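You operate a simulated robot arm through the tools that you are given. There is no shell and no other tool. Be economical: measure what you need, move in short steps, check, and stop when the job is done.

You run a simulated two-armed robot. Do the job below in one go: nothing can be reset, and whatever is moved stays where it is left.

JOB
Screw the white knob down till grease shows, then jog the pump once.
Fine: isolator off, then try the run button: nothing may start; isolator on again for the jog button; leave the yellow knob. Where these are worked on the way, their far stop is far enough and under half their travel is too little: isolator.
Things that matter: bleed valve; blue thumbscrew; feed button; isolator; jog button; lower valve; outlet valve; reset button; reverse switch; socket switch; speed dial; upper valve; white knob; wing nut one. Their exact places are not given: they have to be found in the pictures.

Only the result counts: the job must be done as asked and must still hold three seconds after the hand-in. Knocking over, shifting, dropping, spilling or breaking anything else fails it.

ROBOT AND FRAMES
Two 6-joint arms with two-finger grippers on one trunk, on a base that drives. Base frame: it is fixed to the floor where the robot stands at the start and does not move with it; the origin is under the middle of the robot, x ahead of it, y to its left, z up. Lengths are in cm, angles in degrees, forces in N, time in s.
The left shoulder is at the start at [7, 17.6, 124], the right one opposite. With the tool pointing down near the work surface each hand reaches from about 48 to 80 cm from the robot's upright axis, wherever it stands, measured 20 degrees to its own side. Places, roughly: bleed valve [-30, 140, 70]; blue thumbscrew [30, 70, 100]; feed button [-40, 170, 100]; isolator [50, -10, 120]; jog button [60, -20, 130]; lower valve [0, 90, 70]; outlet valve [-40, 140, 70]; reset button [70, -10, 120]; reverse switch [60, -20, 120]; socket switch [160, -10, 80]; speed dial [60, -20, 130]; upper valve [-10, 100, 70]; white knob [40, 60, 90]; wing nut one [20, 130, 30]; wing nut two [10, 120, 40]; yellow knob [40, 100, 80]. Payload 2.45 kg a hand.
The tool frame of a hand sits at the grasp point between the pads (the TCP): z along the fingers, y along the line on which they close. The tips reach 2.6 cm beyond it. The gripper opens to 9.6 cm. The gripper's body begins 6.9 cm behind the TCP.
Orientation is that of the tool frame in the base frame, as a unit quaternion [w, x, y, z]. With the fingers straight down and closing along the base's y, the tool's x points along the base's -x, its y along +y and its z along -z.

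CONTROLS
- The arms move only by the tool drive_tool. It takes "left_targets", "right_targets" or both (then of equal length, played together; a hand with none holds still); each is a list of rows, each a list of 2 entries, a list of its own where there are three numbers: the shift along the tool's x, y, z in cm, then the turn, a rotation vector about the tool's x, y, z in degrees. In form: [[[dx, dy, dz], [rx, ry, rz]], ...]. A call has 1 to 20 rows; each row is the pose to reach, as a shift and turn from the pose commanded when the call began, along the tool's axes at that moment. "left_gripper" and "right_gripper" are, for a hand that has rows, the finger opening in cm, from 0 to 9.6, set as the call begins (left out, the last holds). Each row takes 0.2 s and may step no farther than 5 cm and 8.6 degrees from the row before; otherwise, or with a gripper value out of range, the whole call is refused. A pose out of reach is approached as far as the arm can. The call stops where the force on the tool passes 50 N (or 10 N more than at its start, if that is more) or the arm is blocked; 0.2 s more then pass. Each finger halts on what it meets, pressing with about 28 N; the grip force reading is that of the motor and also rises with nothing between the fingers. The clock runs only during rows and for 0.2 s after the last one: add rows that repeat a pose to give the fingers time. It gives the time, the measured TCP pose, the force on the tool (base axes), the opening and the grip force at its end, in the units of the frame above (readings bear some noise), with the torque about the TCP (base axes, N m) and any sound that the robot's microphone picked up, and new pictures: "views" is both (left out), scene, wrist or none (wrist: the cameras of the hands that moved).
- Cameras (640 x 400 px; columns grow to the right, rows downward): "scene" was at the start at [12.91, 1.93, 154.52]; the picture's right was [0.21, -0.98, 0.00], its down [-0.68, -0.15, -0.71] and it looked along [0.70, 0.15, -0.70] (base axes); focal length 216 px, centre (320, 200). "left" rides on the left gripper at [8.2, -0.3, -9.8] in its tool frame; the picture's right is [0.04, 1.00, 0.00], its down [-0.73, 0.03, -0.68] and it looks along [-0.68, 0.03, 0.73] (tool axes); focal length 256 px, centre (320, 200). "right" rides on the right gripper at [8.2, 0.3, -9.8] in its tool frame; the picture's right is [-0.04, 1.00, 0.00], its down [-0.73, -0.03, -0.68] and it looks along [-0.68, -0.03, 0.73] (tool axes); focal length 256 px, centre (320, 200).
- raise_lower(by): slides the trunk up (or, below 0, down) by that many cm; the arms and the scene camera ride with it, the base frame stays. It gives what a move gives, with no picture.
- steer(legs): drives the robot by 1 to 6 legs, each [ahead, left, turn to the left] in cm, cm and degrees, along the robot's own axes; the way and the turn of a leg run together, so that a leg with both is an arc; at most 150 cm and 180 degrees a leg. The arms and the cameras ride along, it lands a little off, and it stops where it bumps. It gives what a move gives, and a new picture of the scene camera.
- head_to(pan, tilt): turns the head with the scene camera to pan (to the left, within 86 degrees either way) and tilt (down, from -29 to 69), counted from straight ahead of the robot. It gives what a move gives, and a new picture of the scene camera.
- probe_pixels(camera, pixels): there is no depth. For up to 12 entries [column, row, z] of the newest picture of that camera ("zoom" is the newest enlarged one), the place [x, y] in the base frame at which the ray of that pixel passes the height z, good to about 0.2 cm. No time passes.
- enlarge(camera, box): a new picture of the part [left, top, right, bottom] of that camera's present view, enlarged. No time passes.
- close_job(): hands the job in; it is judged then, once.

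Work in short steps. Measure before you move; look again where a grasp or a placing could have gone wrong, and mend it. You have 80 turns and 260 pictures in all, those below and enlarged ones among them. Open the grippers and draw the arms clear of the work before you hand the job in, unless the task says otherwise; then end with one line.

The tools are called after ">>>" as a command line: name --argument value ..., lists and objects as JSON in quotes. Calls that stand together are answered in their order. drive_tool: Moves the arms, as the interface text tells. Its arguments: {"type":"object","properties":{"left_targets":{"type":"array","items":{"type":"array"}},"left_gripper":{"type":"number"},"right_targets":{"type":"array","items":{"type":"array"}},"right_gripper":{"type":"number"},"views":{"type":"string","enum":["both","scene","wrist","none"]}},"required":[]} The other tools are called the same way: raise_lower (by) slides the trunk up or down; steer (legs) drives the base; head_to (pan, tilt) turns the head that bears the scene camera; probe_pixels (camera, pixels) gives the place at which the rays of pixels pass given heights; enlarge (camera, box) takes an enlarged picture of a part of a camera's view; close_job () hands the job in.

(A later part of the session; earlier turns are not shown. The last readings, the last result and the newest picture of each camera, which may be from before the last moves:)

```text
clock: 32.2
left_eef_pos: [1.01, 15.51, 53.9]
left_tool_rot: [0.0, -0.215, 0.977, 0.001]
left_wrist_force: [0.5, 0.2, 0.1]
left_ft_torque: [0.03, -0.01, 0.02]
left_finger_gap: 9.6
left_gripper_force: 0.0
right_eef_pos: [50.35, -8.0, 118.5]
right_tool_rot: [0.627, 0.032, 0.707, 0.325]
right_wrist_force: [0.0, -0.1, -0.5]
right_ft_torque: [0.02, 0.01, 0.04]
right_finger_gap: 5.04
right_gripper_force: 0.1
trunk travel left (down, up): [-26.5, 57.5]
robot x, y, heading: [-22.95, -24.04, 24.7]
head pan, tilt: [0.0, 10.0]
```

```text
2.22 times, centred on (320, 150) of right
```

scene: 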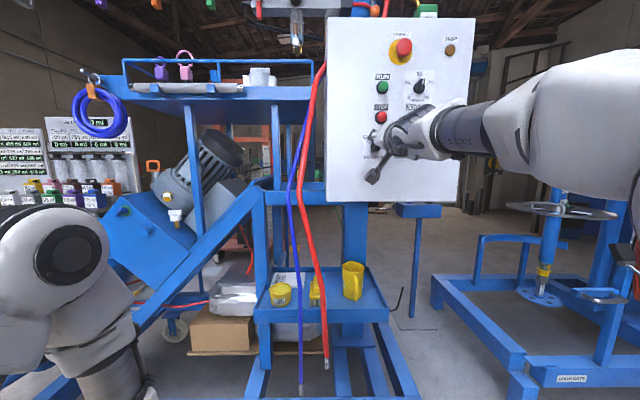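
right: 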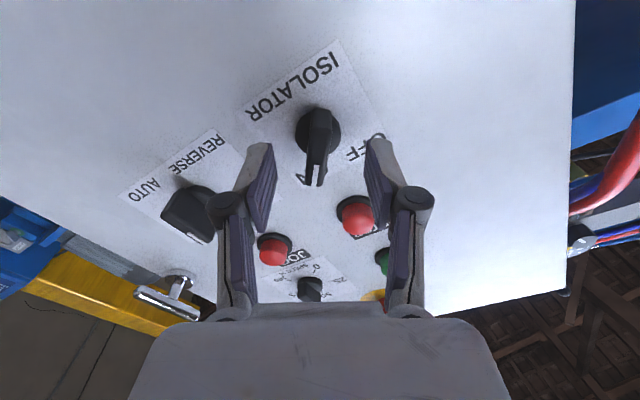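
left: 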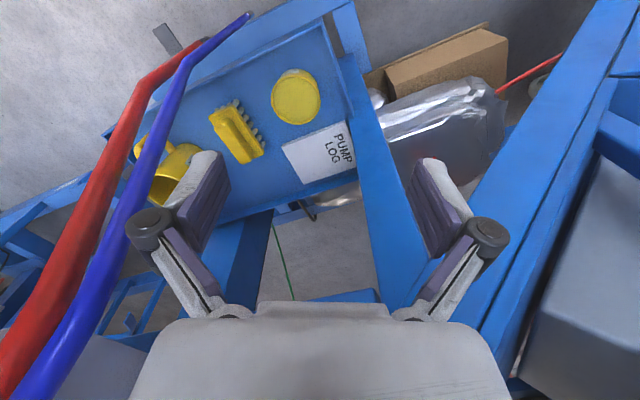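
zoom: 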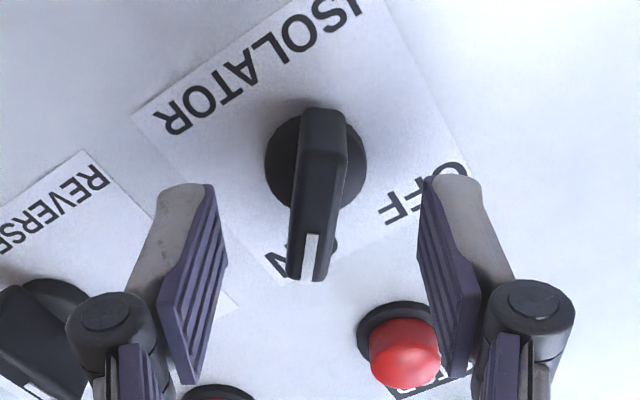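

Predicted TCP axis hits the panel at row ~128; knob base centre is at (318,132): well aligned. Advancing 2.2 cm, then closing.

>>> drive_tool --right_targets '[[[0.2, 0, 1.1], [0, 0, 0]], [[0.2, 0, 2.2], [0, 0, 0]]]' --views "none"

>>> drive_tool --right_targets '[[[0, 0, 0], [0, 0, 0]], [[0, 0, 0], [0, 0, 0]], [[0, 0, 0], [0, 0, 0]]]' --right_gripper 0 --views "wrist"

```text
clock: 32.8
left_eef_pos: [1.17, 15.65, 54.03]
left_tool_rot: [0.0, -0.214, 0.977, 0.0]
left_wrist_force: [0.6, 0.3, 0.3]
left_ft_torque: [-0.05, -0.03, 0.01]
left_finger_gap: 9.6
left_gripper_force: 0.0
right_eef_pos: [52.52, -7.01, 118.38]
right_tool_rot: [0.627, 0.033, 0.707, 0.326]
right_wrist_force: [-0.2, 0.4, 0.5]
right_ft_torque: [0.01, 0.01, 0.0]
right_finger_gap: 4.99
right_gripper_force: 0.1
trunk travel left (down, up): [-26.5, 57.5]
robot x, y, heading: [-23.39, -23.8, 24.8]
head pan, tilt: [0.0, 10.0]
```

```text
clock: 33.6
left_eef_pos: [1.0, 15.52, 54.1]
left_tool_rot: [0.0, -0.214, 0.977, 0.001]
left_wrist_force: [-0.4, 0.4, 0.6]
left_ft_torque: [0.02, 0.01, 0.02]
left_finger_gap: 9.61
left_gripper_force: 0.0
right_eef_pos: [52.43, -7.2, 118.32]
right_tool_rot: [0.627, 0.033, 0.707, 0.325]
right_wrist_force: [-3.6, -7.0, -6.3]
right_ft_torque: [0.01, 0.08, -0.23]
right_finger_gap: 1.21
right_gripper_force: 39.1
trunk travel left (down, up): [-26.5, 57.5]
robot x, y, heading: [-23.08, -24.58, 24.7]
head pan, tilt: [0.0, 10.0]
```

right: 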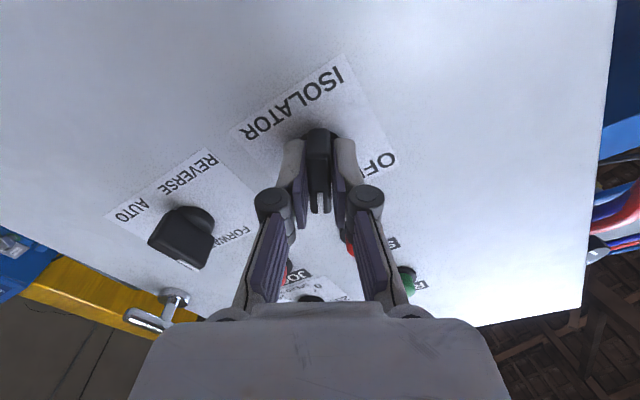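

Handle gripped (1.21 cm). Turning counter-clockwise (−z) toward OFF in 8° steps.

>>> drive_tool --right_targets '[[[0, 0, 0], [0, 0, -8]], [[0, 0, 0], [0, 0, -16]], [[0, 0, 0], [0, 0, -24]], [[0, 0, 0], [0, 0, -32]], [[0, 0, 0], [0, 0, -40]], [[0, 0, 0], [0, 0, -48]], [[0, 0, 0], [0, 0, -56]], [[0, 0, 0], [0, 0, -62]]]' --views "wrist"

```text
clock: 35.4
left_eef_pos: [1.26, 15.49, 54.21]
left_tool_rot: [-0.001, -0.214, 0.977, 0.001]
left_wrist_force: [0.1, 0.9, 0.3]
left_ft_torque: [0.01, 0.01, 0.0]
left_finger_gap: 9.59
left_gripper_force: 0.0
right_eef_pos: [52.17, -7.48, 118.31]
right_tool_rot: [0.713, -0.33, 0.617, -0.044]
right_wrist_force: [40.1, -4.3, 35.8]
right_ft_torque: [0.14, -0.24, -0.69]
right_finger_gap: 1.2
right_gripper_force: 38.8
right hand out of reach, approached as far as the arm can: row 8
trunk travel left (down, up): [-26.5, 57.5]
robot x, y, heading: [-22.99, -24.0, 24.6]
head pan, tilt: [0.0, 10.0]
```

right: 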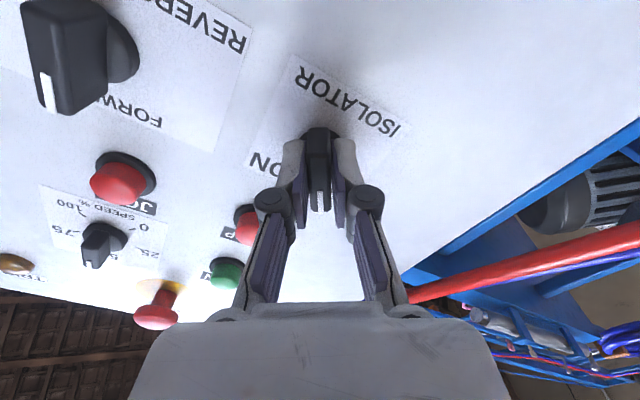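

Turned ~62° with ~0 axial torque; the side force is from arm reach. I'll release and inspect the pointer.

>>> drive_tool --right_targets '[[[0, 0, 0], [0, 0, -60]], [[0, 0, 0], [0, 0, -60]], [[0, 0, -3], [0, 0, -60]]]' --right_gripper 4.5 --views "wrist"

```text
refused: row 1 steps farther than a row can; nothing moved
```

Rows are relative to the present pose; reissuing with no rotation.

>>> drive_tool --right_targets '[[[0, 0, 0], [0, 0, 0]], [[0, 0, 0], [0, 0, 0]], [[0, 0, -1.5], [0, 0, 0]], [[0, 0, -3], [0, 0, 0]]]' --right_gripper 4.5 --views "wrist"

>>> enlarge --camera "right" --box '[200, 40, 440, 220]'

```text
clock: 36.4
left_eef_pos: [1.03, 15.58, 53.95]
left_tool_rot: [0.0, -0.214, 0.977, 0.0]
left_wrist_force: [0.7, -0.2, -0.1]
left_ft_torque: [0.02, 0.02, 0.0]
left_finger_gap: 9.62
left_gripper_force: 0.1
right_eef_pos: [49.27, -8.27, 117.48]
right_tool_rot: [0.706, -0.338, 0.621, -0.043]
right_wrist_force: [0.4, -0.7, 1.1]
right_ft_torque: [0.05, 0.01, -0.05]
right_finger_gap: 4.5
right_gripper_force: 0.2
trunk travel left (down, up): [-26.5, 57.5]
robot x, y, heading: [-23.28, -24.26, 24.6]
head pan, tilt: [0.0, 10.0]
```

right: 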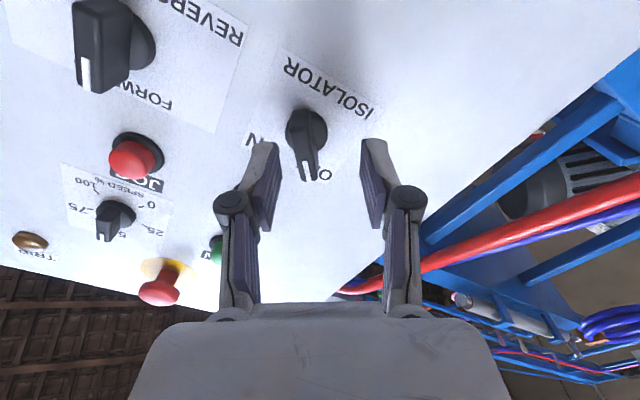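

```text
2.22 times, centred on (320, 130) of right
```

zoom: 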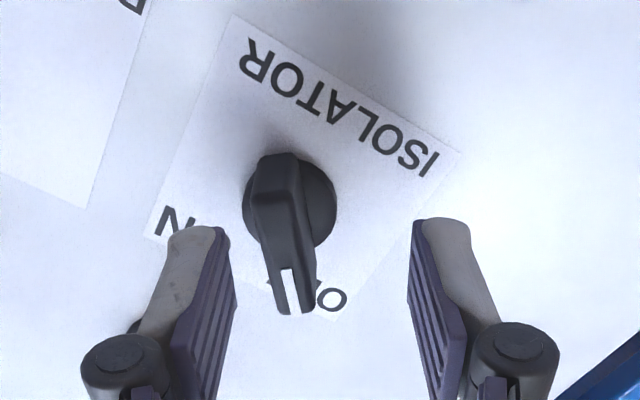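

Pointer now points at OFF, handle stayed. To be sure it's at the far stop, I'll re-center (knob ~1 cm up), regrip and try 14° more, watching axial torque.

>>> drive_tool --right_targets '[[[-1.0, -0.8, 0], [0, 0, 0]], [[-1.0, -0.8, 1.5], [0, 0, 0]], [[-1.0, -0.8, 3], [0, 0, 0]], [[-1.0, -0.8, 3], [0, 0, 0]]]' --views "wrist"

>>> drive_tool --right_targets '[[[0, 0, 0], [0, 0, 0]], [[0, 0, 0], [0, 0, 0]], [[0, 0, 0], [0, 0, 0]]]' --right_gripper 0 --views "none"

>>> drive_tool --right_targets '[[[0, 0, 0], [0, 0, -5]], [[0, 0, 0], [0, 0, -10]], [[0, 0, 0], [0, 0, -14]]]' --views "wrist"

```text
clock: 37.4
left_eef_pos: [1.04, 15.56, 54.03]
left_tool_rot: [0.001, -0.213, 0.977, 0.0]
left_wrist_force: [0.3, -0.9, 0.7]
left_ft_torque: [-0.01, 0.01, -0.03]
left_finger_gap: 9.6
left_gripper_force: 0.0
right_eef_pos: [51.71, -7.05, 118.75]
right_tool_rot: [0.723, -0.324, 0.608, -0.046]
right_wrist_force: [0.9, 0.3, -0.7]
right_ft_torque: [0.03, -0.04, 0.03]
right_finger_gap: 4.5
right_gripper_force: 0.0
right hand out of reach, approached as far as the arm can: row 2, 3, 4
trunk travel left (down, up): [-26.5, 57.5]
robot x, y, heading: [-23.02, -24.13, 24.7]
head pan, tilt: [0.0, 10.0]
```

right: 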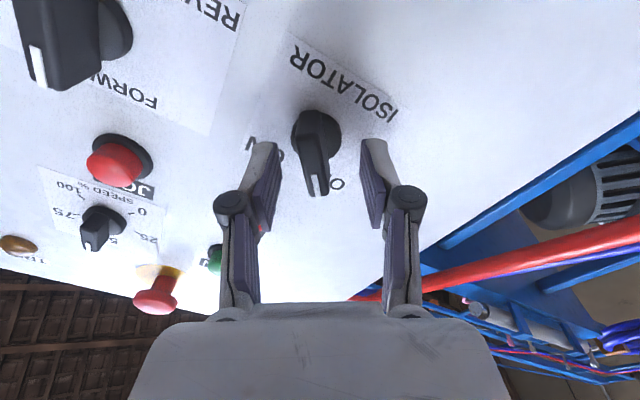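

```text
clock: 38.2
left_eef_pos: [1.06, 15.51, 54.13]
left_tool_rot: [0.0, -0.215, 0.977, 0.0]
left_wrist_force: [-0.5, -0.9, -0.5]
left_ft_torque: [0.02, 0.01, 0.01]
left_finger_gap: 9.58
left_gripper_force: 0.2
right_eef_pos: [51.61, -7.32, 118.89]
right_tool_rot: [0.724, -0.323, 0.608, -0.047]
right_wrist_force: [4.7, -7.2, 9.3]
right_ft_torque: [-0.55, 0.94, -0.18]
right_finger_gap: 1.21
right_gripper_force: 38.6
trunk travel left (down, up): [-26.5, 57.5]
robot x, y, heading: [-22.72, -24.13, 24.9]
head pan, tilt: [0.0, 10.0]
```

```text
clock: 38.5
left_eef_pos: [1.14, 15.37, 53.93]
left_tool_rot: [0.0, -0.212, 0.977, 0.0]
left_wrist_force: [0.1, -0.1, 0.2]
left_ft_torque: [-0.02, -0.02, 0.0]
left_finger_gap: 9.58
left_gripper_force: 0.0
right_eef_pos: [51.51, -7.53, 118.54]
right_tool_rot: [0.714, -0.342, 0.607, -0.065]
right_wrist_force: [6.2, -8.2, 9.7]
right_ft_torque: [-0.21, 0.24, -0.31]
right_finger_gap: 1.2
right_gripper_force: 38.6
right hand out of reach, approached as far as the arm can: row 1
trunk travel left (down, up): [-26.5, 57.5]
robot x, y, heading: [-23.24, -24.35, 24.7]
head pan, tilt: [0.0, 10.0]
stopped in row 1 (right hand): the force on the tool passed its limit at 69 N (the readings are from after the stop); the commanded pose is now the measured one
```

right: 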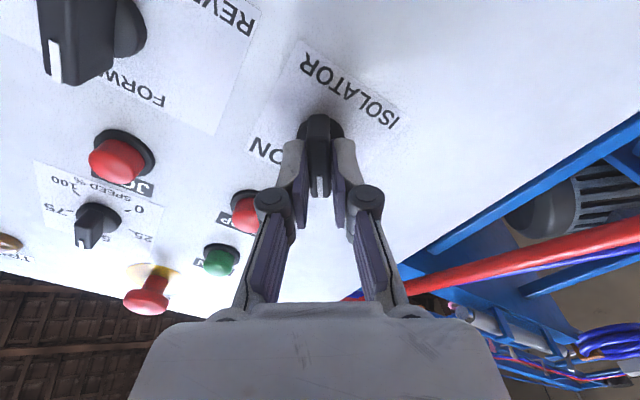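

It stopped against resistance immediately — at the far stop (OFF). Releasing and backing out 5 cm while rolling back.

>>> drive_tool --right_targets '[[[0, 0, 0], [0, 0, 0]], [[0, 0, 0], [0, 0, 0]], [[0, 0, -1.7], [0, 0, 0]], [[0, 0, -3.4], [0, 0, 0]], [[0, 0, -5], [0, 0, 0]], [[0, 0, -5], [0, 0, 8]], [[0, 0, -5], [0, 0, 16]], [[0, 0, -5], [0, 0, 24]], [[0, 0, -5], [0, 0, 30]]]' --right_gripper 4.5 --views "wrist"

>>> enlarge --camera "right" --box '[200, 40, 440, 220]'

```text
clock: 40.5
left_eef_pos: [1.1, 15.7, 54.01]
left_tool_rot: [0.0, -0.213, 0.977, 0.0]
left_wrist_force: [0.1, -0.5, 0.1]
left_ft_torque: [0.0, 0.04, 0.02]
left_finger_gap: 9.62
left_gripper_force: 0.0
right_eef_pos: [46.77, -9.32, 118.18]
right_tool_rot: [0.706, -0.175, 0.676, 0.123]
right_wrist_force: [0.5, -0.3, 0.0]
right_ft_torque: [0.02, -0.01, -0.01]
right_finger_gap: 4.5
right_gripper_force: 0.1
trunk travel left (down, up): [-26.5, 57.5]
robot x, y, heading: [-22.94, -24.18, 24.8]
head pan, tilt: [0.0, 10.0]
```

right: 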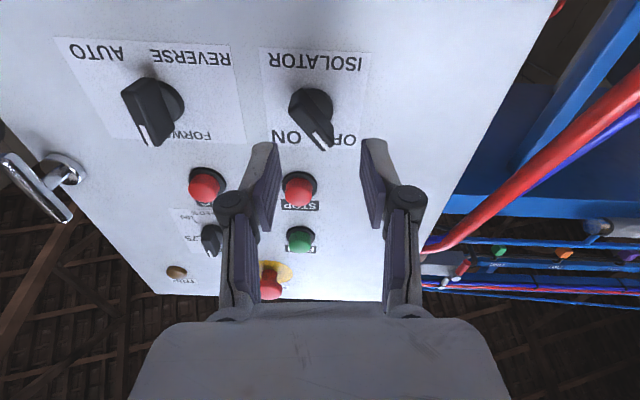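

```text
2.22 times, centred on (320, 130) of right
```

zoom: 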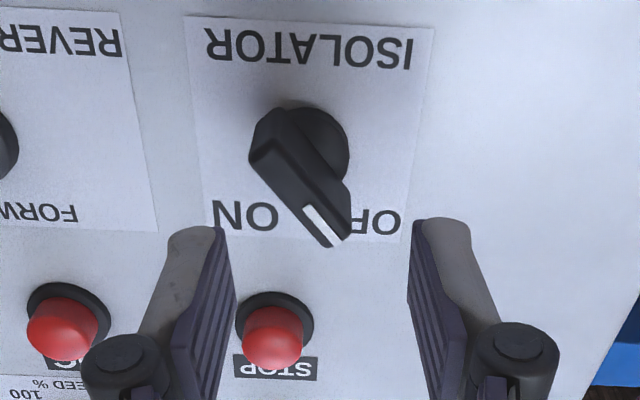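

Isolator is clearly at OFF. Next: close fingers, rise to the RUN button (z≈134.5) still ~9 cm off the panel.

>>> drive_tool --right_targets '[[[-4, -0.7, 0.1], [0, 0.4, 1.2]], [[-8, -1.4, 0.2], [0, 0.8, 2.4]], [[-12, -2.2, 0.3], [-0.3, 1.2, 3.5]], [[-16.1, -2.91, 0.42], [-0.5, 1.5, 4.7]], [[-16.1, -2.91, 0.42], [-0.5, 1.5, 4.7]]]' --right_gripper 0

```text
clock: 41.7
left_eef_pos: [1.06, 15.6, 54.0]
left_tool_rot: [0.0, -0.213, 0.977, 0.0]
left_wrist_force: [0.4, 0.3, 0.4]
left_ft_torque: [-0.02, 0.01, -0.03]
left_finger_gap: 9.61
left_gripper_force: 0.1
right_eef_pos: [46.36, -9.55, 129.58]
right_tool_rot: [0.71, -0.126, 0.681, 0.13]
right_wrist_force: [-0.7, 0.1, 0.7]
right_ft_torque: [0.02, -0.02, -0.02]
right_finger_gap: 0.0
right_gripper_force: 28.6
right hand out of reach, approached as far as the arm can: row 2, 3, 4, 5
trunk travel left (down, up): [-26.5, 57.5]
robot x, y, heading: [-23.11, -24.19, 24.7]
head pan, tilt: [0.0, 10.0]
```

scene: 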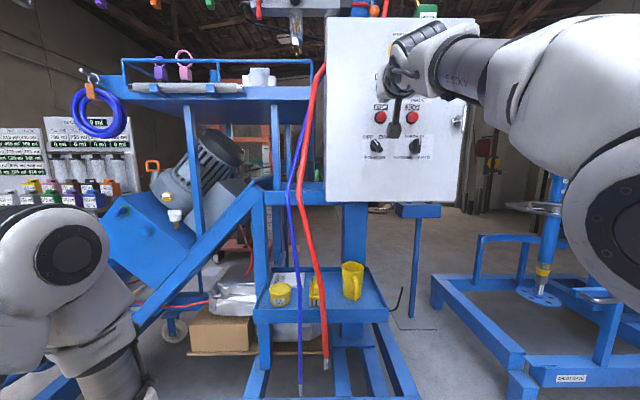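
right: 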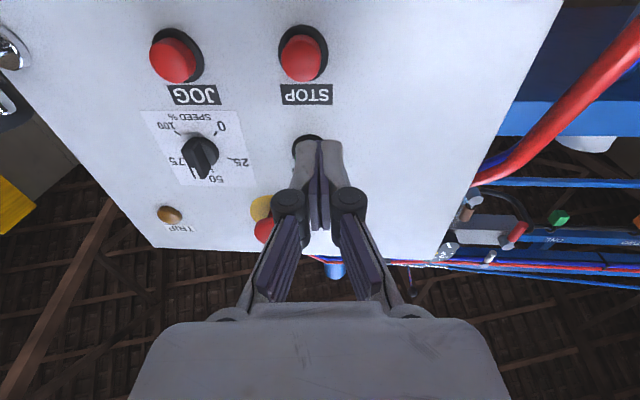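

RUN base appears at (307,140), ~4 cm above and 1.5 cm right of the finger axis. Raising the trunk 4.5 cm, then shifting right, re-squaring and approaching to ~3 cm from the button.

>>> raise_lower --by 4.5

>>> drive_tool --right_targets '[[[0.1, -0.6, 0], [-1.9, 1.2, 0]], [[0.2, -1.26, 0], [-3.9, 2.4, 0.2]], [[0.3, -1.26, 2.5], [-3.9, 2.4, 0.2]], [[0.4, -1.26, 4], [-3.9, 2.4, 0.2]], [[0.4, -1.26, 4], [-3.9, 2.4, 0.2]]]'

>>> enlarge --camera "scene" --box '[320, 0, 480, 160]'

```text
clock: 42.6
left_eef_pos: [1.05, 15.52, 58.49]
left_tool_rot: [-0.001, -0.214, 0.977, 0.0]
left_wrist_force: [0.1, -0.2, 0.4]
left_ft_torque: [0.02, 0.0, -0.02]
left_finger_gap: 9.6
left_gripper_force: 0.0
right_eef_pos: [46.36, -9.62, 134.06]
right_tool_rot: [0.71, -0.128, 0.68, 0.131]
right_wrist_force: [-0.8, 0.9, 0.9]
right_ft_torque: [-0.03, -0.05, 0.03]
right_finger_gap: 0.02
right_gripper_force: 27.5
trunk travel left (down, up): [-31.0, 53.0]
robot x, y, heading: [-23.0, -24.19, 24.9]
head pan, tilt: [0.0, 10.0]
```

```text
clock: 43.8
left_eef_pos: [1.1, 15.56, 58.59]
left_tool_rot: [0.0, -0.213, 0.977, 0.0]
left_wrist_force: [0.3, 0.0, 0.1]
left_ft_torque: [0.01, 0.04, 0.0]
left_finger_gap: 9.59
left_gripper_force: 0.0
right_eef_pos: [48.92, -8.75, 131.07]
right_tool_rot: [0.704, -0.134, 0.684, 0.138]
right_wrist_force: [0.0, 0.2, -0.2]
right_ft_torque: [0.0, -0.02, -0.01]
right_finger_gap: 0.0
right_gripper_force: 28.1
right hand out of reach, approached as far as the arm can: row 1, 2, 3, 4, 5
trunk travel left (down, up): [-31.0, 53.0]
robot x, y, heading: [-23.04, -23.94, 24.7]
head pan, tilt: [0.0, 10.0]
```

scene: 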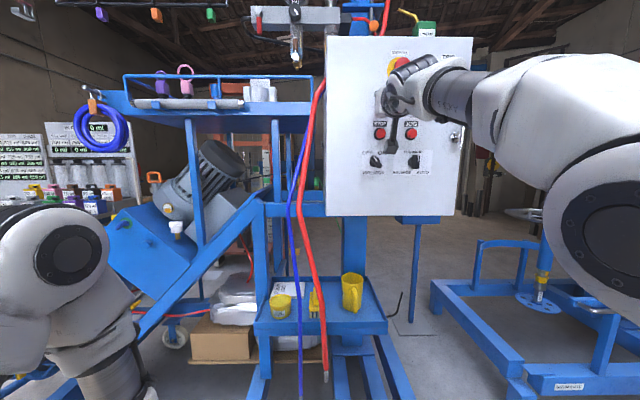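
right: 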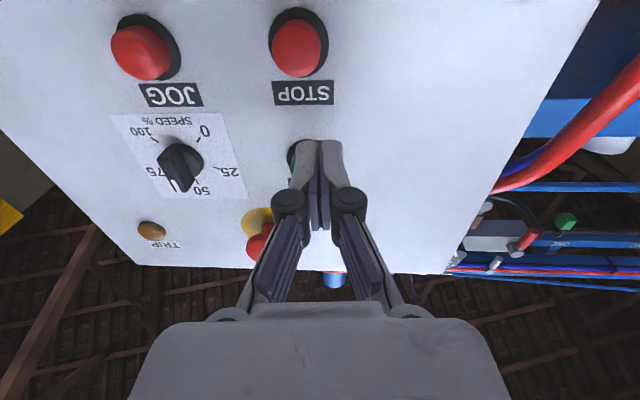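

```text
2.50 times, centred on (400, 80) of scene
```

zoom: 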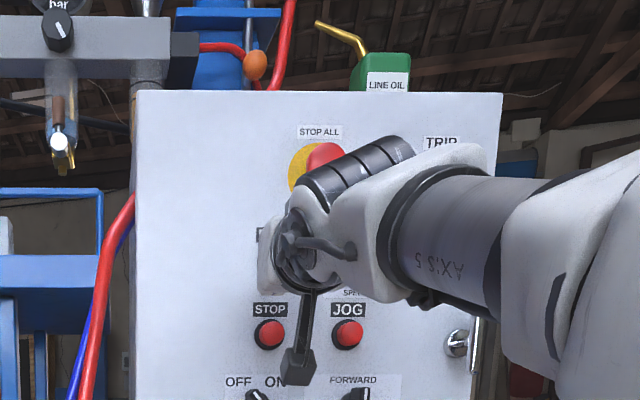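

The shoulder is now at z≈82, so this is an outreach limit. I'll retreat 3 cm, raise the trunk 7, then re-aim.

>>> drive_tool --right_targets '[[[0.5, 0, -1.5], [0, 0, 0]], [[1, 0, -3], [0, 0, 0]]]' --views "none"

>>> raise_lower --by 7

```text
clock: 44.4
left_eef_pos: [1.13, 15.63, 58.58]
left_tool_rot: [0.0, -0.213, 0.977, 0.0]
left_wrist_force: [-0.4, 0.3, -0.2]
left_ft_torque: [0.0, 0.03, 0.0]
left_finger_gap: 9.6
left_gripper_force: 0.0
right_eef_pos: [46.26, -9.78, 130.07]
right_tool_rot: [0.704, -0.133, 0.683, 0.138]
right_wrist_force: [0.0, -0.2, 0.0]
right_ft_torque: [0.01, 0.0, -0.01]
right_finger_gap: 0.01
right_gripper_force: 27.8
trunk travel left (down, up): [-31.0, 53.0]
robot x, y, heading: [-23.12, -24.19, 24.6]
head pan, tilt: [0.0, 10.0]
```

```text
clock: 45.5
left_eef_pos: [1.09, 15.53, 65.46]
left_tool_rot: [0.0, -0.213, 0.977, 0.0]
left_wrist_force: [-0.7, -0.6, -0.6]
left_ft_torque: [0.0, 0.0, 0.01]
left_finger_gap: 9.63
left_gripper_force: 0.1
right_eef_pos: [46.39, -9.91, 136.91]
right_tool_rot: [0.704, -0.135, 0.683, 0.139]
right_wrist_force: [-0.1, 0.6, 0.4]
right_ft_torque: [0.01, 0.0, 0.02]
right_finger_gap: 0.02
right_gripper_force: 27.9
trunk travel left (down, up): [-38.0, 46.0]
robot x, y, heading: [-23.14, -24.01, 24.6]
head pan, tilt: [0.0, 10.0]
```

Now re-aiming: down 3, right 1.4, forward 4, with a small squaring turn.

>>> drive_tool --right_targets '[[[1.6, -0.6, 0], [-1.2, 0.8, 0]], [[3.12, -1.19, 0], [-2.5, 1.7, 0]], [[3.12, -1.19, 2], [-2.5, 1.7, 0]], [[3.12, -1.19, 3.96], [-2.5, 1.7, 0]], [[3.12, -1.19, 3.96], [-2.5, 1.7, 0]]]'

>>> enlarge --camera "right" --box '[220, 80, 420, 240]'

>>> enlarge --camera "scene" --box '[320, 20, 480, 180]'

```text
clock: 46.7
left_eef_pos: [1.09, 15.49, 65.52]
left_tool_rot: [0.0, -0.213, 0.977, -0.001]
left_wrist_force: [-0.5, -0.3, -0.3]
left_ft_torque: [-0.01, -0.01, 0.05]
left_finger_gap: 9.6
left_gripper_force: 0.0
right_eef_pos: [50.32, -9.48, 133.24]
right_tool_rot: [0.695, -0.146, 0.689, 0.147]
right_wrist_force: [-0.4, -0.3, 0.3]
right_ft_torque: [0.01, 0.04, -0.05]
right_finger_gap: 0.0
right_gripper_force: 28.3
right hand out of reach, approached as far as the arm can: row 2, 3, 4, 5
trunk travel left (down, up): [-38.0, 46.0]
robot x, y, heading: [-22.92, -24.16, 24.9]
head pan, tilt: [0.0, 10.0]
```

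scene: 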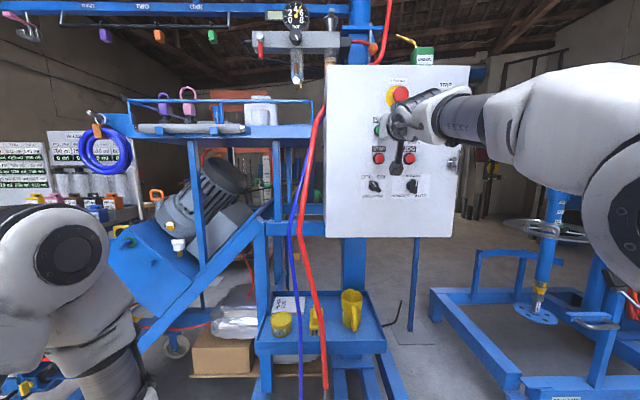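
right: 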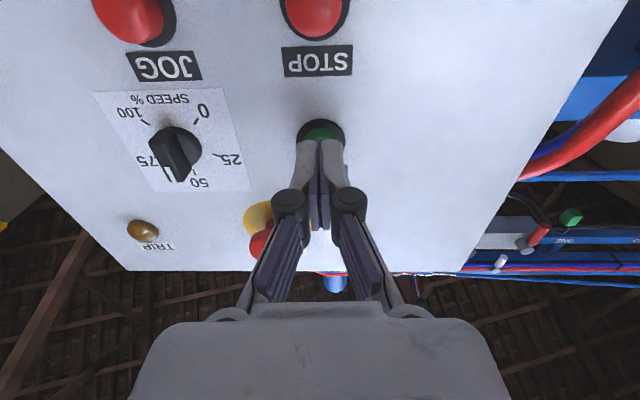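

```text
2.50 times, centred on (320, 160) of right
```

zoom: 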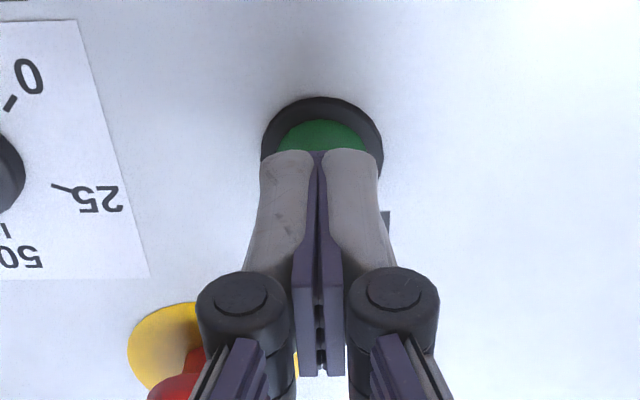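

```text
2.50 times, centred on (400, 100) of scene
```

zoom: 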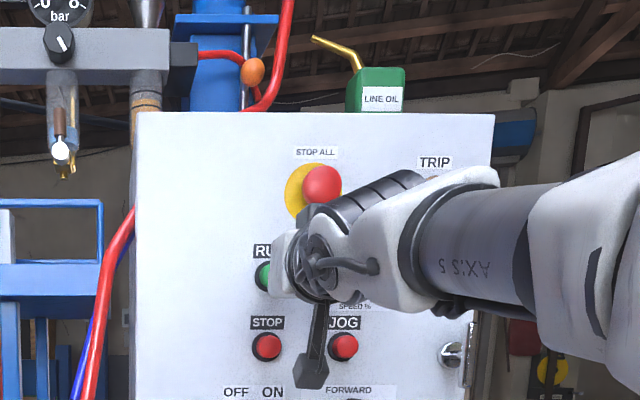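

RUN's collar (321,142) sits ~1.1 cm above the finger axis. Retreat 3, raise trunk 6 for reach, then come back down to z≈134.4.

>>> drive_tool --right_targets '[[[0.5, 0, -1.5], [0, 0, 0]], [[1, 0, -3], [0, 0, 0]]]' --views "none"

>>> raise_lower --by 6

```text
clock: 47.3
left_eef_pos: [1.09, 15.5, 65.56]
left_tool_rot: [0.0, -0.213, 0.977, 0.001]
left_wrist_force: [-0.2, 0.6, 0.6]
left_ft_torque: [-0.04, -0.01, -0.02]
left_finger_gap: 9.62
left_gripper_force: 0.1
right_eef_pos: [47.5, -10.72, 132.33]
right_tool_rot: [0.693, -0.149, 0.69, 0.149]
right_wrist_force: [0.2, 0.3, 0.2]
right_ft_torque: [-0.02, -0.02, -0.01]
right_finger_gap: 0.0
right_gripper_force: 28.6
trunk travel left (down, up): [-38.0, 46.0]
robot x, y, heading: [-22.74, -24.24, 24.7]
head pan, tilt: [0.0, 10.0]
```

```text
clock: 48.3
left_eef_pos: [1.01, 15.61, 71.42]
left_tool_rot: [0.0, -0.213, 0.977, -0.001]
left_wrist_force: [-0.1, 0.3, -0.3]
left_ft_torque: [0.01, -0.01, -0.06]
left_finger_gap: 9.61
left_gripper_force: 0.1
right_eef_pos: [47.64, -10.75, 138.27]
right_tool_rot: [0.692, -0.149, 0.69, 0.149]
right_wrist_force: [0.1, 0.1, 0.5]
right_ft_torque: [-0.01, -0.01, 0.0]
right_finger_gap: 0.0
right_gripper_force: 27.4
trunk travel left (down, up): [-44.0, 40.0]
robot x, y, heading: [-23.15, -24.07, 24.7]
head pan, tilt: [0.0, 10.0]
```

Orientation is square now. Down 3.9, forward 4.5, then check before pressing.

>>> drive_tool --right_targets '[[[2, 0, 0], [0, 0, 0]], [[3.9, 0, 0], [0, 0, 0]], [[3.9, 0, 2.2], [0, 0, 0]], [[3.9, 0, 4.2], [0, 0, 0]], [[3.9, 0, 4.2], [0, 0, 0]]]' --views "wrist"

>>> enlarge --camera "right" --box '[220, 80, 420, 240]'

```text
clock: 49.5
left_eef_pos: [1.07, 15.51, 71.43]
left_tool_rot: [0.0, -0.212, 0.977, 0.0]
left_wrist_force: [-0.4, 0.1, 0.8]
left_ft_torque: [-0.02, -0.02, 0.03]
left_finger_gap: 9.58
left_gripper_force: 0.0
right_eef_pos: [51.46, -9.12, 134.21]
right_tool_rot: [0.692, -0.149, 0.69, 0.149]
right_wrist_force: [-0.8, -0.4, 0.6]
right_ft_torque: [0.01, -0.01, -0.03]
right_finger_gap: 0.02
right_gripper_force: 28.1
right hand out of reach, approached as far as the arm can: row 2
trunk travel left (down, up): [-44.0, 40.0]
robot x, y, heading: [-22.97, -24.36, 24.3]
head pan, tilt: [0.0, 10.0]
```

right: 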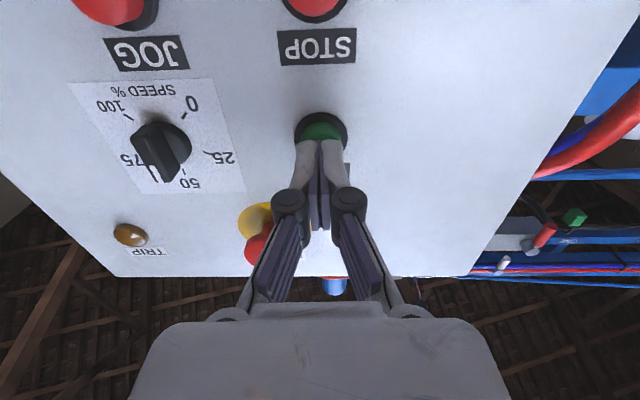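

```text
2.50 times, centred on (320, 160) of right
```

zoom: 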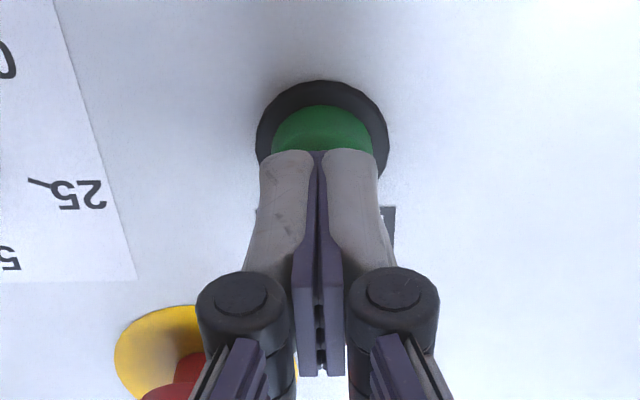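

Aligned (collar row 138 vs axis ~136). Pressing forward in 0.4 cm steps until it bottoms.

>>> drive_tool --right_targets '[[[0, 0, 0.5], [0, 0, 0]], [[0, 0, 0.9], [0, 0, 0]], [[0, 0, 1.3], [0, 0, 0]], [[0, 0, 1.7], [0, 0, 0]], [[0, 0, 2.1], [0, 0, 0]], [[0, 0, 2.4], [0, 0, 0]], [[0, 0, 2.4], [0, 0, 0]]]'

```text
clock: 51.1
left_eef_pos: [0.76, 15.41, 71.67]
left_tool_rot: [0.001, -0.213, 0.977, 0.001]
left_wrist_force: [0.3, 0.4, -0.5]
left_ft_torque: [0.01, -0.02, 0.0]
left_finger_gap: 9.6
left_gripper_force: 0.0
right_eef_pos: [53.14, -8.12, 134.66]
right_tool_rot: [0.693, -0.149, 0.689, 0.149]
right_wrist_force: [-27.7, -11.2, -12.3]
right_ft_torque: [-0.18, 0.39, 0.06]
right_finger_gap: 0.59
right_gripper_force: 28.7
trunk travel left (down, up): [-44.0, 40.0]
robot x, y, heading: [-23.23, -24.25, 24.6]
head pan, tilt: [0.0, 10.0]
heard: click
```

scene: 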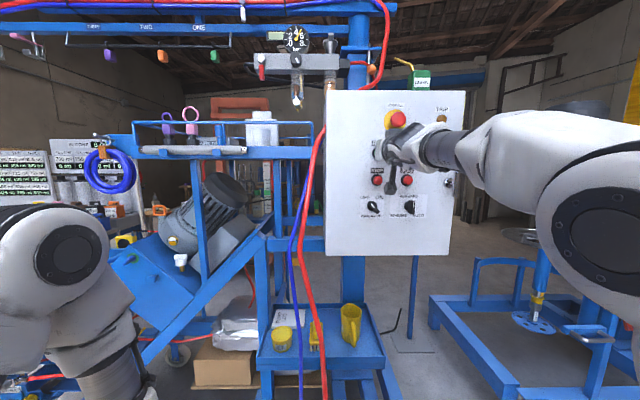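
right: 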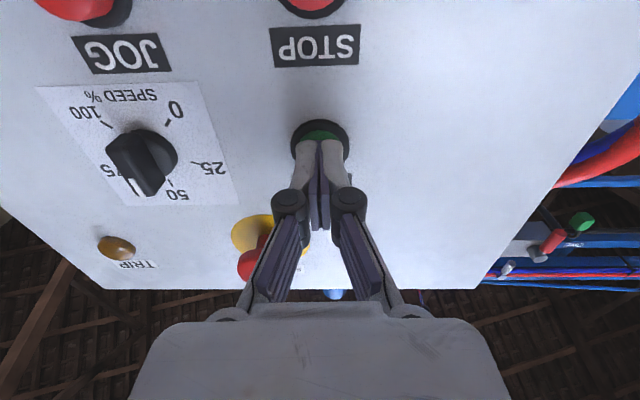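

A click, nothing started. Backing off 6 cm, then looking at the white knob (180,260).

>>> drive_tool --right_targets '[[[0, 0, -2], [0, 0, 0]], [[0, 0, -4.5], [0, 0, 0]], [[0, 0, -7], [0, 0, 0]]]' --views "none"

>>> head_to --pan 20 --tilt 20

>>> enlarge --camera "scene" --box '[180, 130, 400, 270]'

```text
clock: 51.9
left_eef_pos: [1.07, 15.55, 71.51]
left_tool_rot: [0.0, -0.213, 0.977, -0.001]
left_wrist_force: [0.0, 0.1, -0.5]
left_ft_torque: [-0.02, 0.0, 0.0]
left_finger_gap: 9.61
left_gripper_force: 0.1
right_eef_pos: [47.19, -10.92, 134.32]
right_tool_rot: [0.692, -0.149, 0.69, 0.149]
right_wrist_force: [-0.3, -0.4, 0.1]
right_ft_torque: [0.01, -0.01, -0.04]
right_finger_gap: 0.02
right_gripper_force: 28.6
trunk travel left (down, up): [-44.0, 40.0]
robot x, y, heading: [-23.22, -23.81, 24.7]
head pan, tilt: [0.0, 10.0]
```

```text
clock: 52.7
left_eef_pos: [1.01, 15.64, 71.38]
left_tool_rot: [0.0, -0.213, 0.977, 0.0]
left_wrist_force: [-0.5, 0.2, -0.1]
left_ft_torque: [-0.01, 0.01, -0.01]
left_finger_gap: 9.61
left_gripper_force: 0.1
right_eef_pos: [47.31, -10.95, 134.36]
right_tool_rot: [0.692, -0.149, 0.69, 0.149]
right_wrist_force: [0.2, -0.5, 0.2]
right_ft_torque: [0.0, -0.03, 0.03]
right_finger_gap: 0.03
right_gripper_force: 28.0
trunk travel left (down, up): [-44.0, 40.0]
robot x, y, heading: [-23.11, -24.26, 24.5]
head pan, tilt: [20.0, 20.0]
```

scene: 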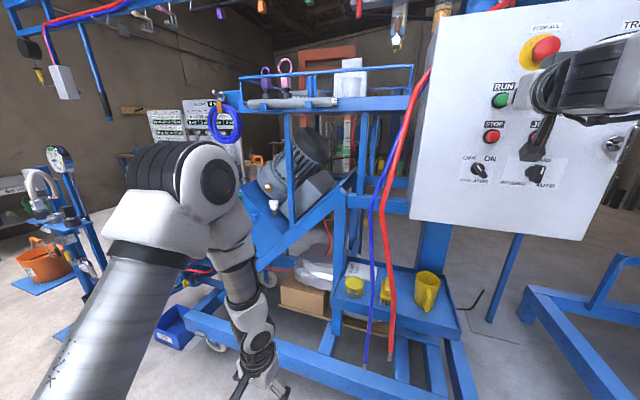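

```text
2.86 times, centred on (290, 200) of scene
```

zoom: 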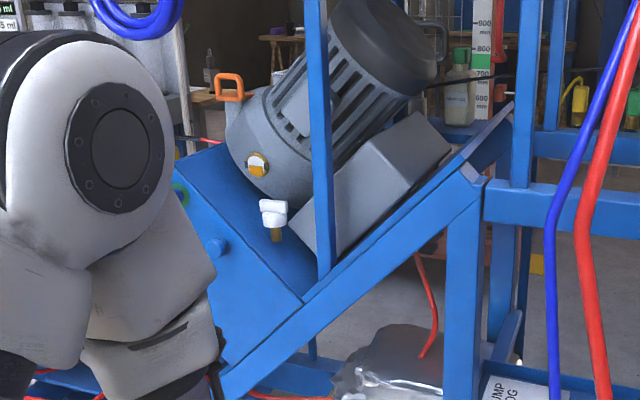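

The white wing-knob stands on a near-vertical brass stem; a sight glass (orange/white) is on the motor housing above it. Before driving left I probe floor obstacles: bin, rig bar, stand.

>>> probe_pixels --camera "scene" --pixels '[[160, 348, 0], [185, 342, 5], [218, 348, 0], [200, 318, 10], [100, 300, 0], [85, 345, 0], [274, 205, 90], [274, 205, 95], [274, 212, 88], [271, 190, 100], [330, 105, 120], [440, 398, 5]]'

>>> enlarge --camera "scene" --box '[240, 160, 320, 240]'

```text
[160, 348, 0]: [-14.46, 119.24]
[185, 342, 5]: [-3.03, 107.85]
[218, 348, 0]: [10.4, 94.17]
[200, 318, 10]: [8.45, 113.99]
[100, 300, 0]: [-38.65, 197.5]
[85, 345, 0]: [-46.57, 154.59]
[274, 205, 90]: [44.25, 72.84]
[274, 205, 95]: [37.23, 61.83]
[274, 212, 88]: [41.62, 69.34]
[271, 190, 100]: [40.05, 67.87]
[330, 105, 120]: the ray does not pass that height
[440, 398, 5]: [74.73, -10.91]
```

```text
5.00 times, centred on (280, 200) of scene
```

zoom: 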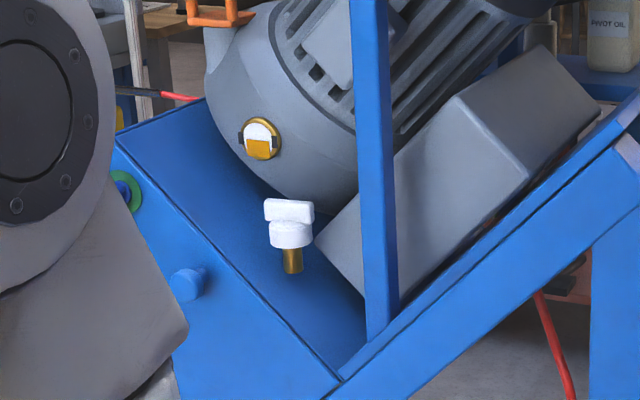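

Knob triangulates to ≈(38.7, 64.2, 94). I'll back away, face straight ahead, raise the trunk, then fold the right hand before going left.

>>> steer --legs '[[-20, 0, 0], [0, 0, -24.7]]'

>>> raise_lower --by 26

```text
clock: 53.7
left_eef_pos: [-2.13, 13.23, 71.5]
left_tool_rot: [0.0, -0.208, 0.978, 0.0]
left_wrist_force: [-0.2, -0.3, 0.9]
left_ft_torque: [0.05, 0.0, 0.03]
left_finger_gap: 9.63
left_gripper_force: 0.1
right_eef_pos: [43.49, -13.87, 134.71]
right_tool_rot: [0.694, -0.145, 0.69, 0.145]
right_wrist_force: [-0.6, -0.6, 0.5]
right_ft_torque: [0.02, 0.06, 0.01]
right_finger_gap: 0.02
right_gripper_force: 28.4
trunk travel left (down, up): [-44.0, 40.0]
robot x, y, heading: [-26.6, -26.07, 24.1]
head pan, tilt: [20.0, 20.0]
stopped in leg 1: the robot was blocked; the commanded pose is now the measured one
```

scene: 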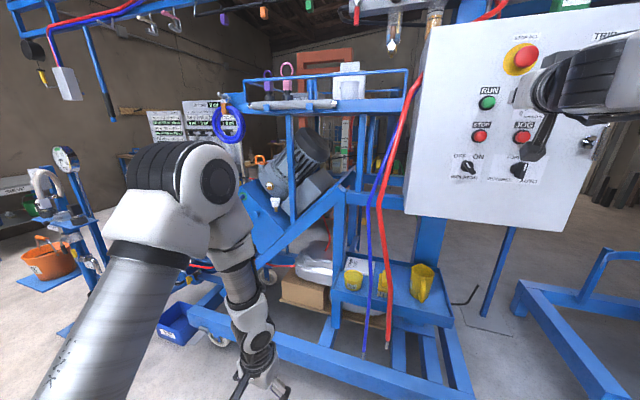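

```text
clock: 56.4
left_eef_pos: [-1.85, 13.43, 97.45]
left_tool_rot: [-0.001, -0.208, 0.978, -0.001]
left_wrist_force: [-0.2, -1.0, -0.7]
left_ft_torque: [-0.04, 0.01, -0.03]
left_finger_gap: 9.59
left_gripper_force: 0.0
right_eef_pos: [43.85, -13.68, 160.42]
right_tool_rot: [0.693, -0.146, 0.691, 0.145]
right_wrist_force: [-0.6, 1.0, -0.5]
right_ft_torque: [-0.01, 0.0, 0.01]
right_finger_gap: 0.0
right_gripper_force: 28.9
trunk travel left (down, up): [-70.0, 14.0]
robot x, y, heading: [-27.01, -26.14, 23.9]
head pan, tilt: [20.0, 20.0]
```

Base was blocked from behind after ~4 cm; I won't go further back. Folding the right hand: back 20, down 45, pitching to point down.

>>> drive_tool --right_targets '[[[4.4, 0, -2], [0, 8.5, 0]], [[8.8, 0, -4], [0, 17, 0]], [[13.2, 0, -6], [0, 25.5, 0]], [[17.6, 0, -8], [0, 34, 0]], [[22, 0, -10], [0, 42.5, 0]], [[26.4, 0, -12], [0, 51, 0]], [[30.8, 0, -14], [0, 59.5, 0]], [[35.2, 0, -16], [0, 68, 0]], [[39.6, 0, -18], [0, 76.5, 0]], [[44, 0, -20], [0, 85, 0]], [[44, 0, -20], [0, 89, 0]]]'

>>> head_to --pan 85 --tilt 50

>>> head_to --pan -86 --tilt 55

```text
clock: 58.8
left_eef_pos: [-1.99, 13.34, 97.45]
left_tool_rot: [0.0, -0.208, 0.978, -0.001]
left_wrist_force: [-0.7, -0.1, 0.0]
left_ft_torque: [0.01, 0.01, 0.07]
left_finger_gap: 9.59
left_gripper_force: 0.0
right_eef_pos: [28.58, -34.67, 114.09]
right_tool_rot: [0.01, -0.206, 0.979, 0.0]
right_wrist_force: [-0.1, 0.5, 0.0]
right_ft_torque: [-0.02, 0.02, 0.03]
right_finger_gap: 0.0
right_gripper_force: 29.3
right hand out of reach, approached as far as the arm can: row 1, 2, 3, 4, 5, 6, 7, 8, 9, 10, 11
trunk travel left (down, up): [-70.0, 14.0]
robot x, y, heading: [-26.27, -26.51, 23.8]
head pan, tilt: [20.0, 20.0]
```

scene: 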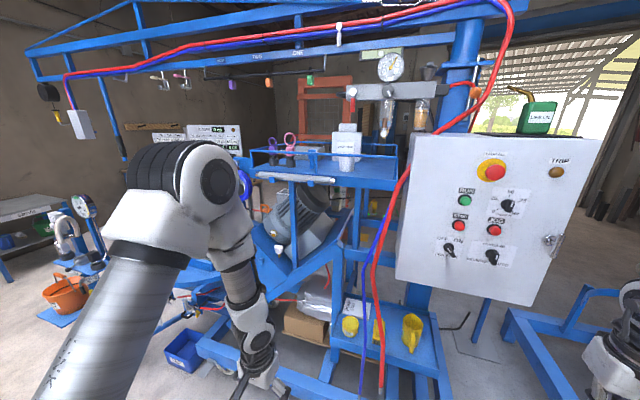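
right: 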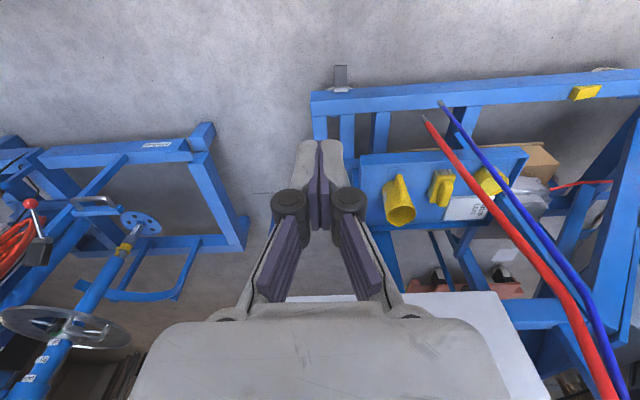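

```text
clock: 60.2
left_eef_pos: [-1.85, 13.26, 97.52]
left_tool_rot: [-0.001, -0.209, 0.978, -0.001]
left_wrist_force: [-0.7, -0.3, 0.3]
left_ft_torque: [-0.01, 0.0, -0.03]
left_finger_gap: 9.58
left_gripper_force: 0.1
right_eef_pos: [28.76, -34.69, 114.06]
right_tool_rot: [0.011, -0.206, 0.979, 0.001]
right_wrist_force: [0.0, 0.8, -0.8]
right_ft_torque: [0.01, 0.02, 0.0]
right_finger_gap: 0.0
right_gripper_force: 28.4
trunk travel left (down, up): [-70.0, 14.0]
robot x, y, heading: [-26.65, -26.09, 24.0]
head pan, tilt: [85.0, 50.0]
```

scene: 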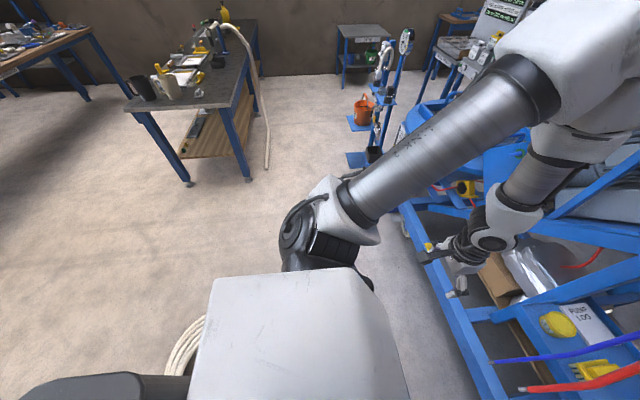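

```text
clock: 62.8
left_eef_pos: [-2.02, 13.4, 97.42]
left_tool_rot: [-0.001, -0.207, 0.978, -0.001]
left_wrist_force: [0.3, 0.4, -0.4]
left_ft_torque: [0.01, -0.02, -0.01]
left_finger_gap: 9.59
left_gripper_force: 0.0
right_eef_pos: [28.76, -34.62, 114.19]
right_tool_rot: [0.01, -0.205, 0.979, 0.001]
right_wrist_force: [-0.2, -0.4, 0.6]
right_ft_torque: [0.02, -0.02, 0.01]
right_finger_gap: 0.0
right_gripper_force: 28.9
trunk travel left (down, up): [-70.0, 14.0]
robot x, y, heading: [-26.6, -25.83, 23.8]
head pan, tilt: [-85.9, 55.0]
```

scene: 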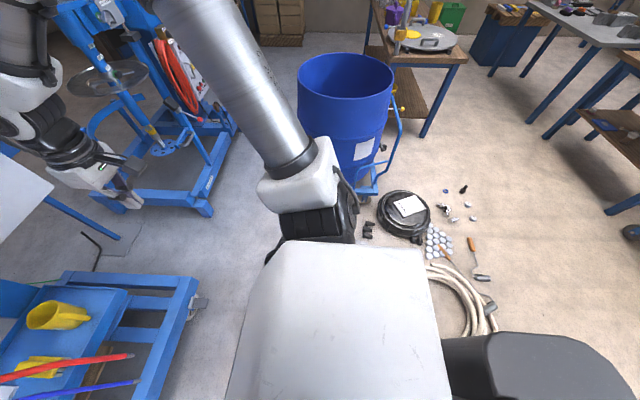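

Rope lies just behind the robot, so I go ahead first, then turn, then left. Left hand goes up 8 cm for clearance over the thumbscrew area (30,70,100).

>>> drive_tool --left_targets '[[[0, 0, -4], [0, 0, 0]], [[0, 0, -8], [0, 0, 0]], [[0, 0, -11], [0, 0, 0]]]' --views "none"

>>> steer --legs '[[14, 0, 0], [0, 0, -24], [-7, 28, 0], [-3, 28, 0]]'

>>> head_to --pan 45 --tilt 50

```text
clock: 63.5
left_eef_pos: [-1.88, 13.31, 108.54]
left_tool_rot: [0.0, -0.207, 0.978, -0.001]
left_wrist_force: [-0.3, 0.2, 0.4]
left_ft_torque: [0.01, 0.0, 0.01]
left_finger_gap: 9.6
left_gripper_force: 0.2
right_eef_pos: [28.79, -34.83, 114.18]
right_tool_rot: [0.011, -0.206, 0.978, 0.0]
right_wrist_force: [0.8, 0.0, -0.4]
right_ft_torque: [0.0, -0.02, 0.01]
right_finger_gap: 0.0
right_gripper_force: 28.7
trunk travel left (down, up): [-70.0, 14.0]
robot x, y, heading: [-26.64, -26.19, 24.2]
head pan, tilt: [-85.9, 55.0]
```

```text
clock: 69.3
left_eef_pos: [14.86, 61.92, 108.53]
left_tool_rot: [-0.001, 0.002, 1.0, -0.001]
left_wrist_force: [0.4, 0.0, 1.7]
left_ft_torque: [0.01, 0.01, 0.01]
left_finger_gap: 9.61
left_gripper_force: 0.0
right_eef_pos: [23.18, 5.7, 114.11]
right_tool_rot: [0.01, 0.005, 1.0, 0.0]
right_wrist_force: [0.2, -0.6, 0.2]
right_ft_torque: [0.0, 0.0, 0.03]
right_finger_gap: 0.0
right_gripper_force: 28.0
trunk travel left (down, up): [-70.0, 14.0]
robot x, y, heading: [-24.18, 35.89, -0.1]
head pan, tilt: [-85.9, 55.0]
```

scene: 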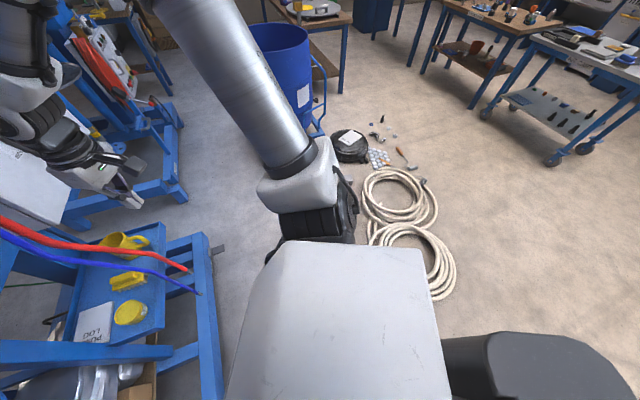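

```text
clock: 71.4
left_eef_pos: [14.87, 62.07, 108.48]
left_tool_rot: [-0.001, 0.002, 1.0, -0.001]
left_wrist_force: [-0.9, 0.9, 0.2]
left_ft_torque: [-0.01, -0.01, 0.0]
left_finger_gap: 9.6
left_gripper_force: 0.1
right_eef_pos: [23.03, 5.71, 114.24]
right_tool_rot: [0.011, 0.004, 1.0, -0.001]
right_wrist_force: [0.6, -0.3, 0.2]
right_ft_torque: [0.0, 0.02, 0.03]
right_finger_gap: 0.0
right_gripper_force: 28.7
trunk travel left (down, up): [-70.0, 14.0]
robot x, y, heading: [-24.0, 36.0, 0.1]
head pan, tilt: [45.0, 50.0]
```

scene: 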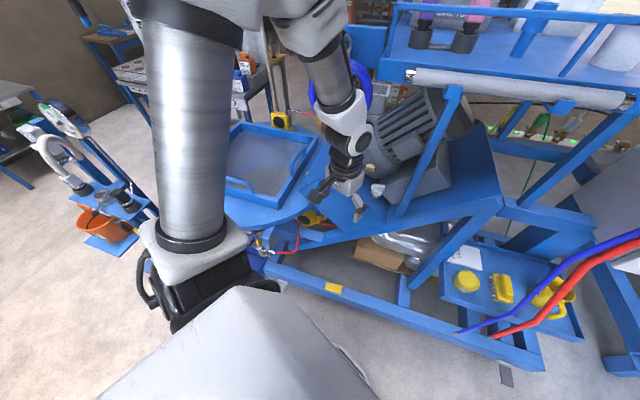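

Standing at (-24,36). Now the left wrist view and a scene enlargement of the motor area.

>>> enlarge --camera "left" --box '[0, 0, 640, 400]'

>>> enlarge --camera "scene" --box '[280, 60, 520, 240]'

```text
1.00 times, centred on (320, 200) of left (not enlarged: the box is as wide or as high as the picture)
```

zoom: 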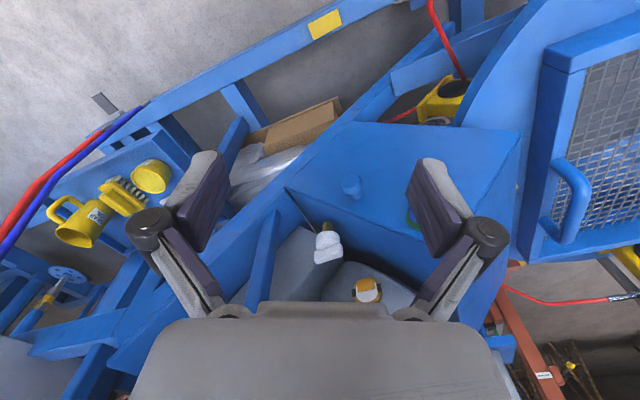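

```text
2.22 times, centred on (400, 150) of scene
```

zoom: 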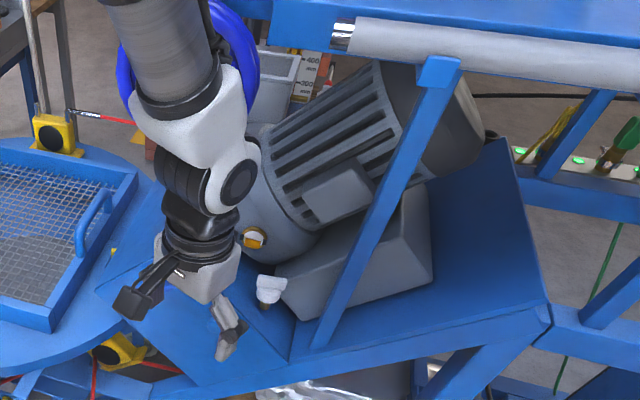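

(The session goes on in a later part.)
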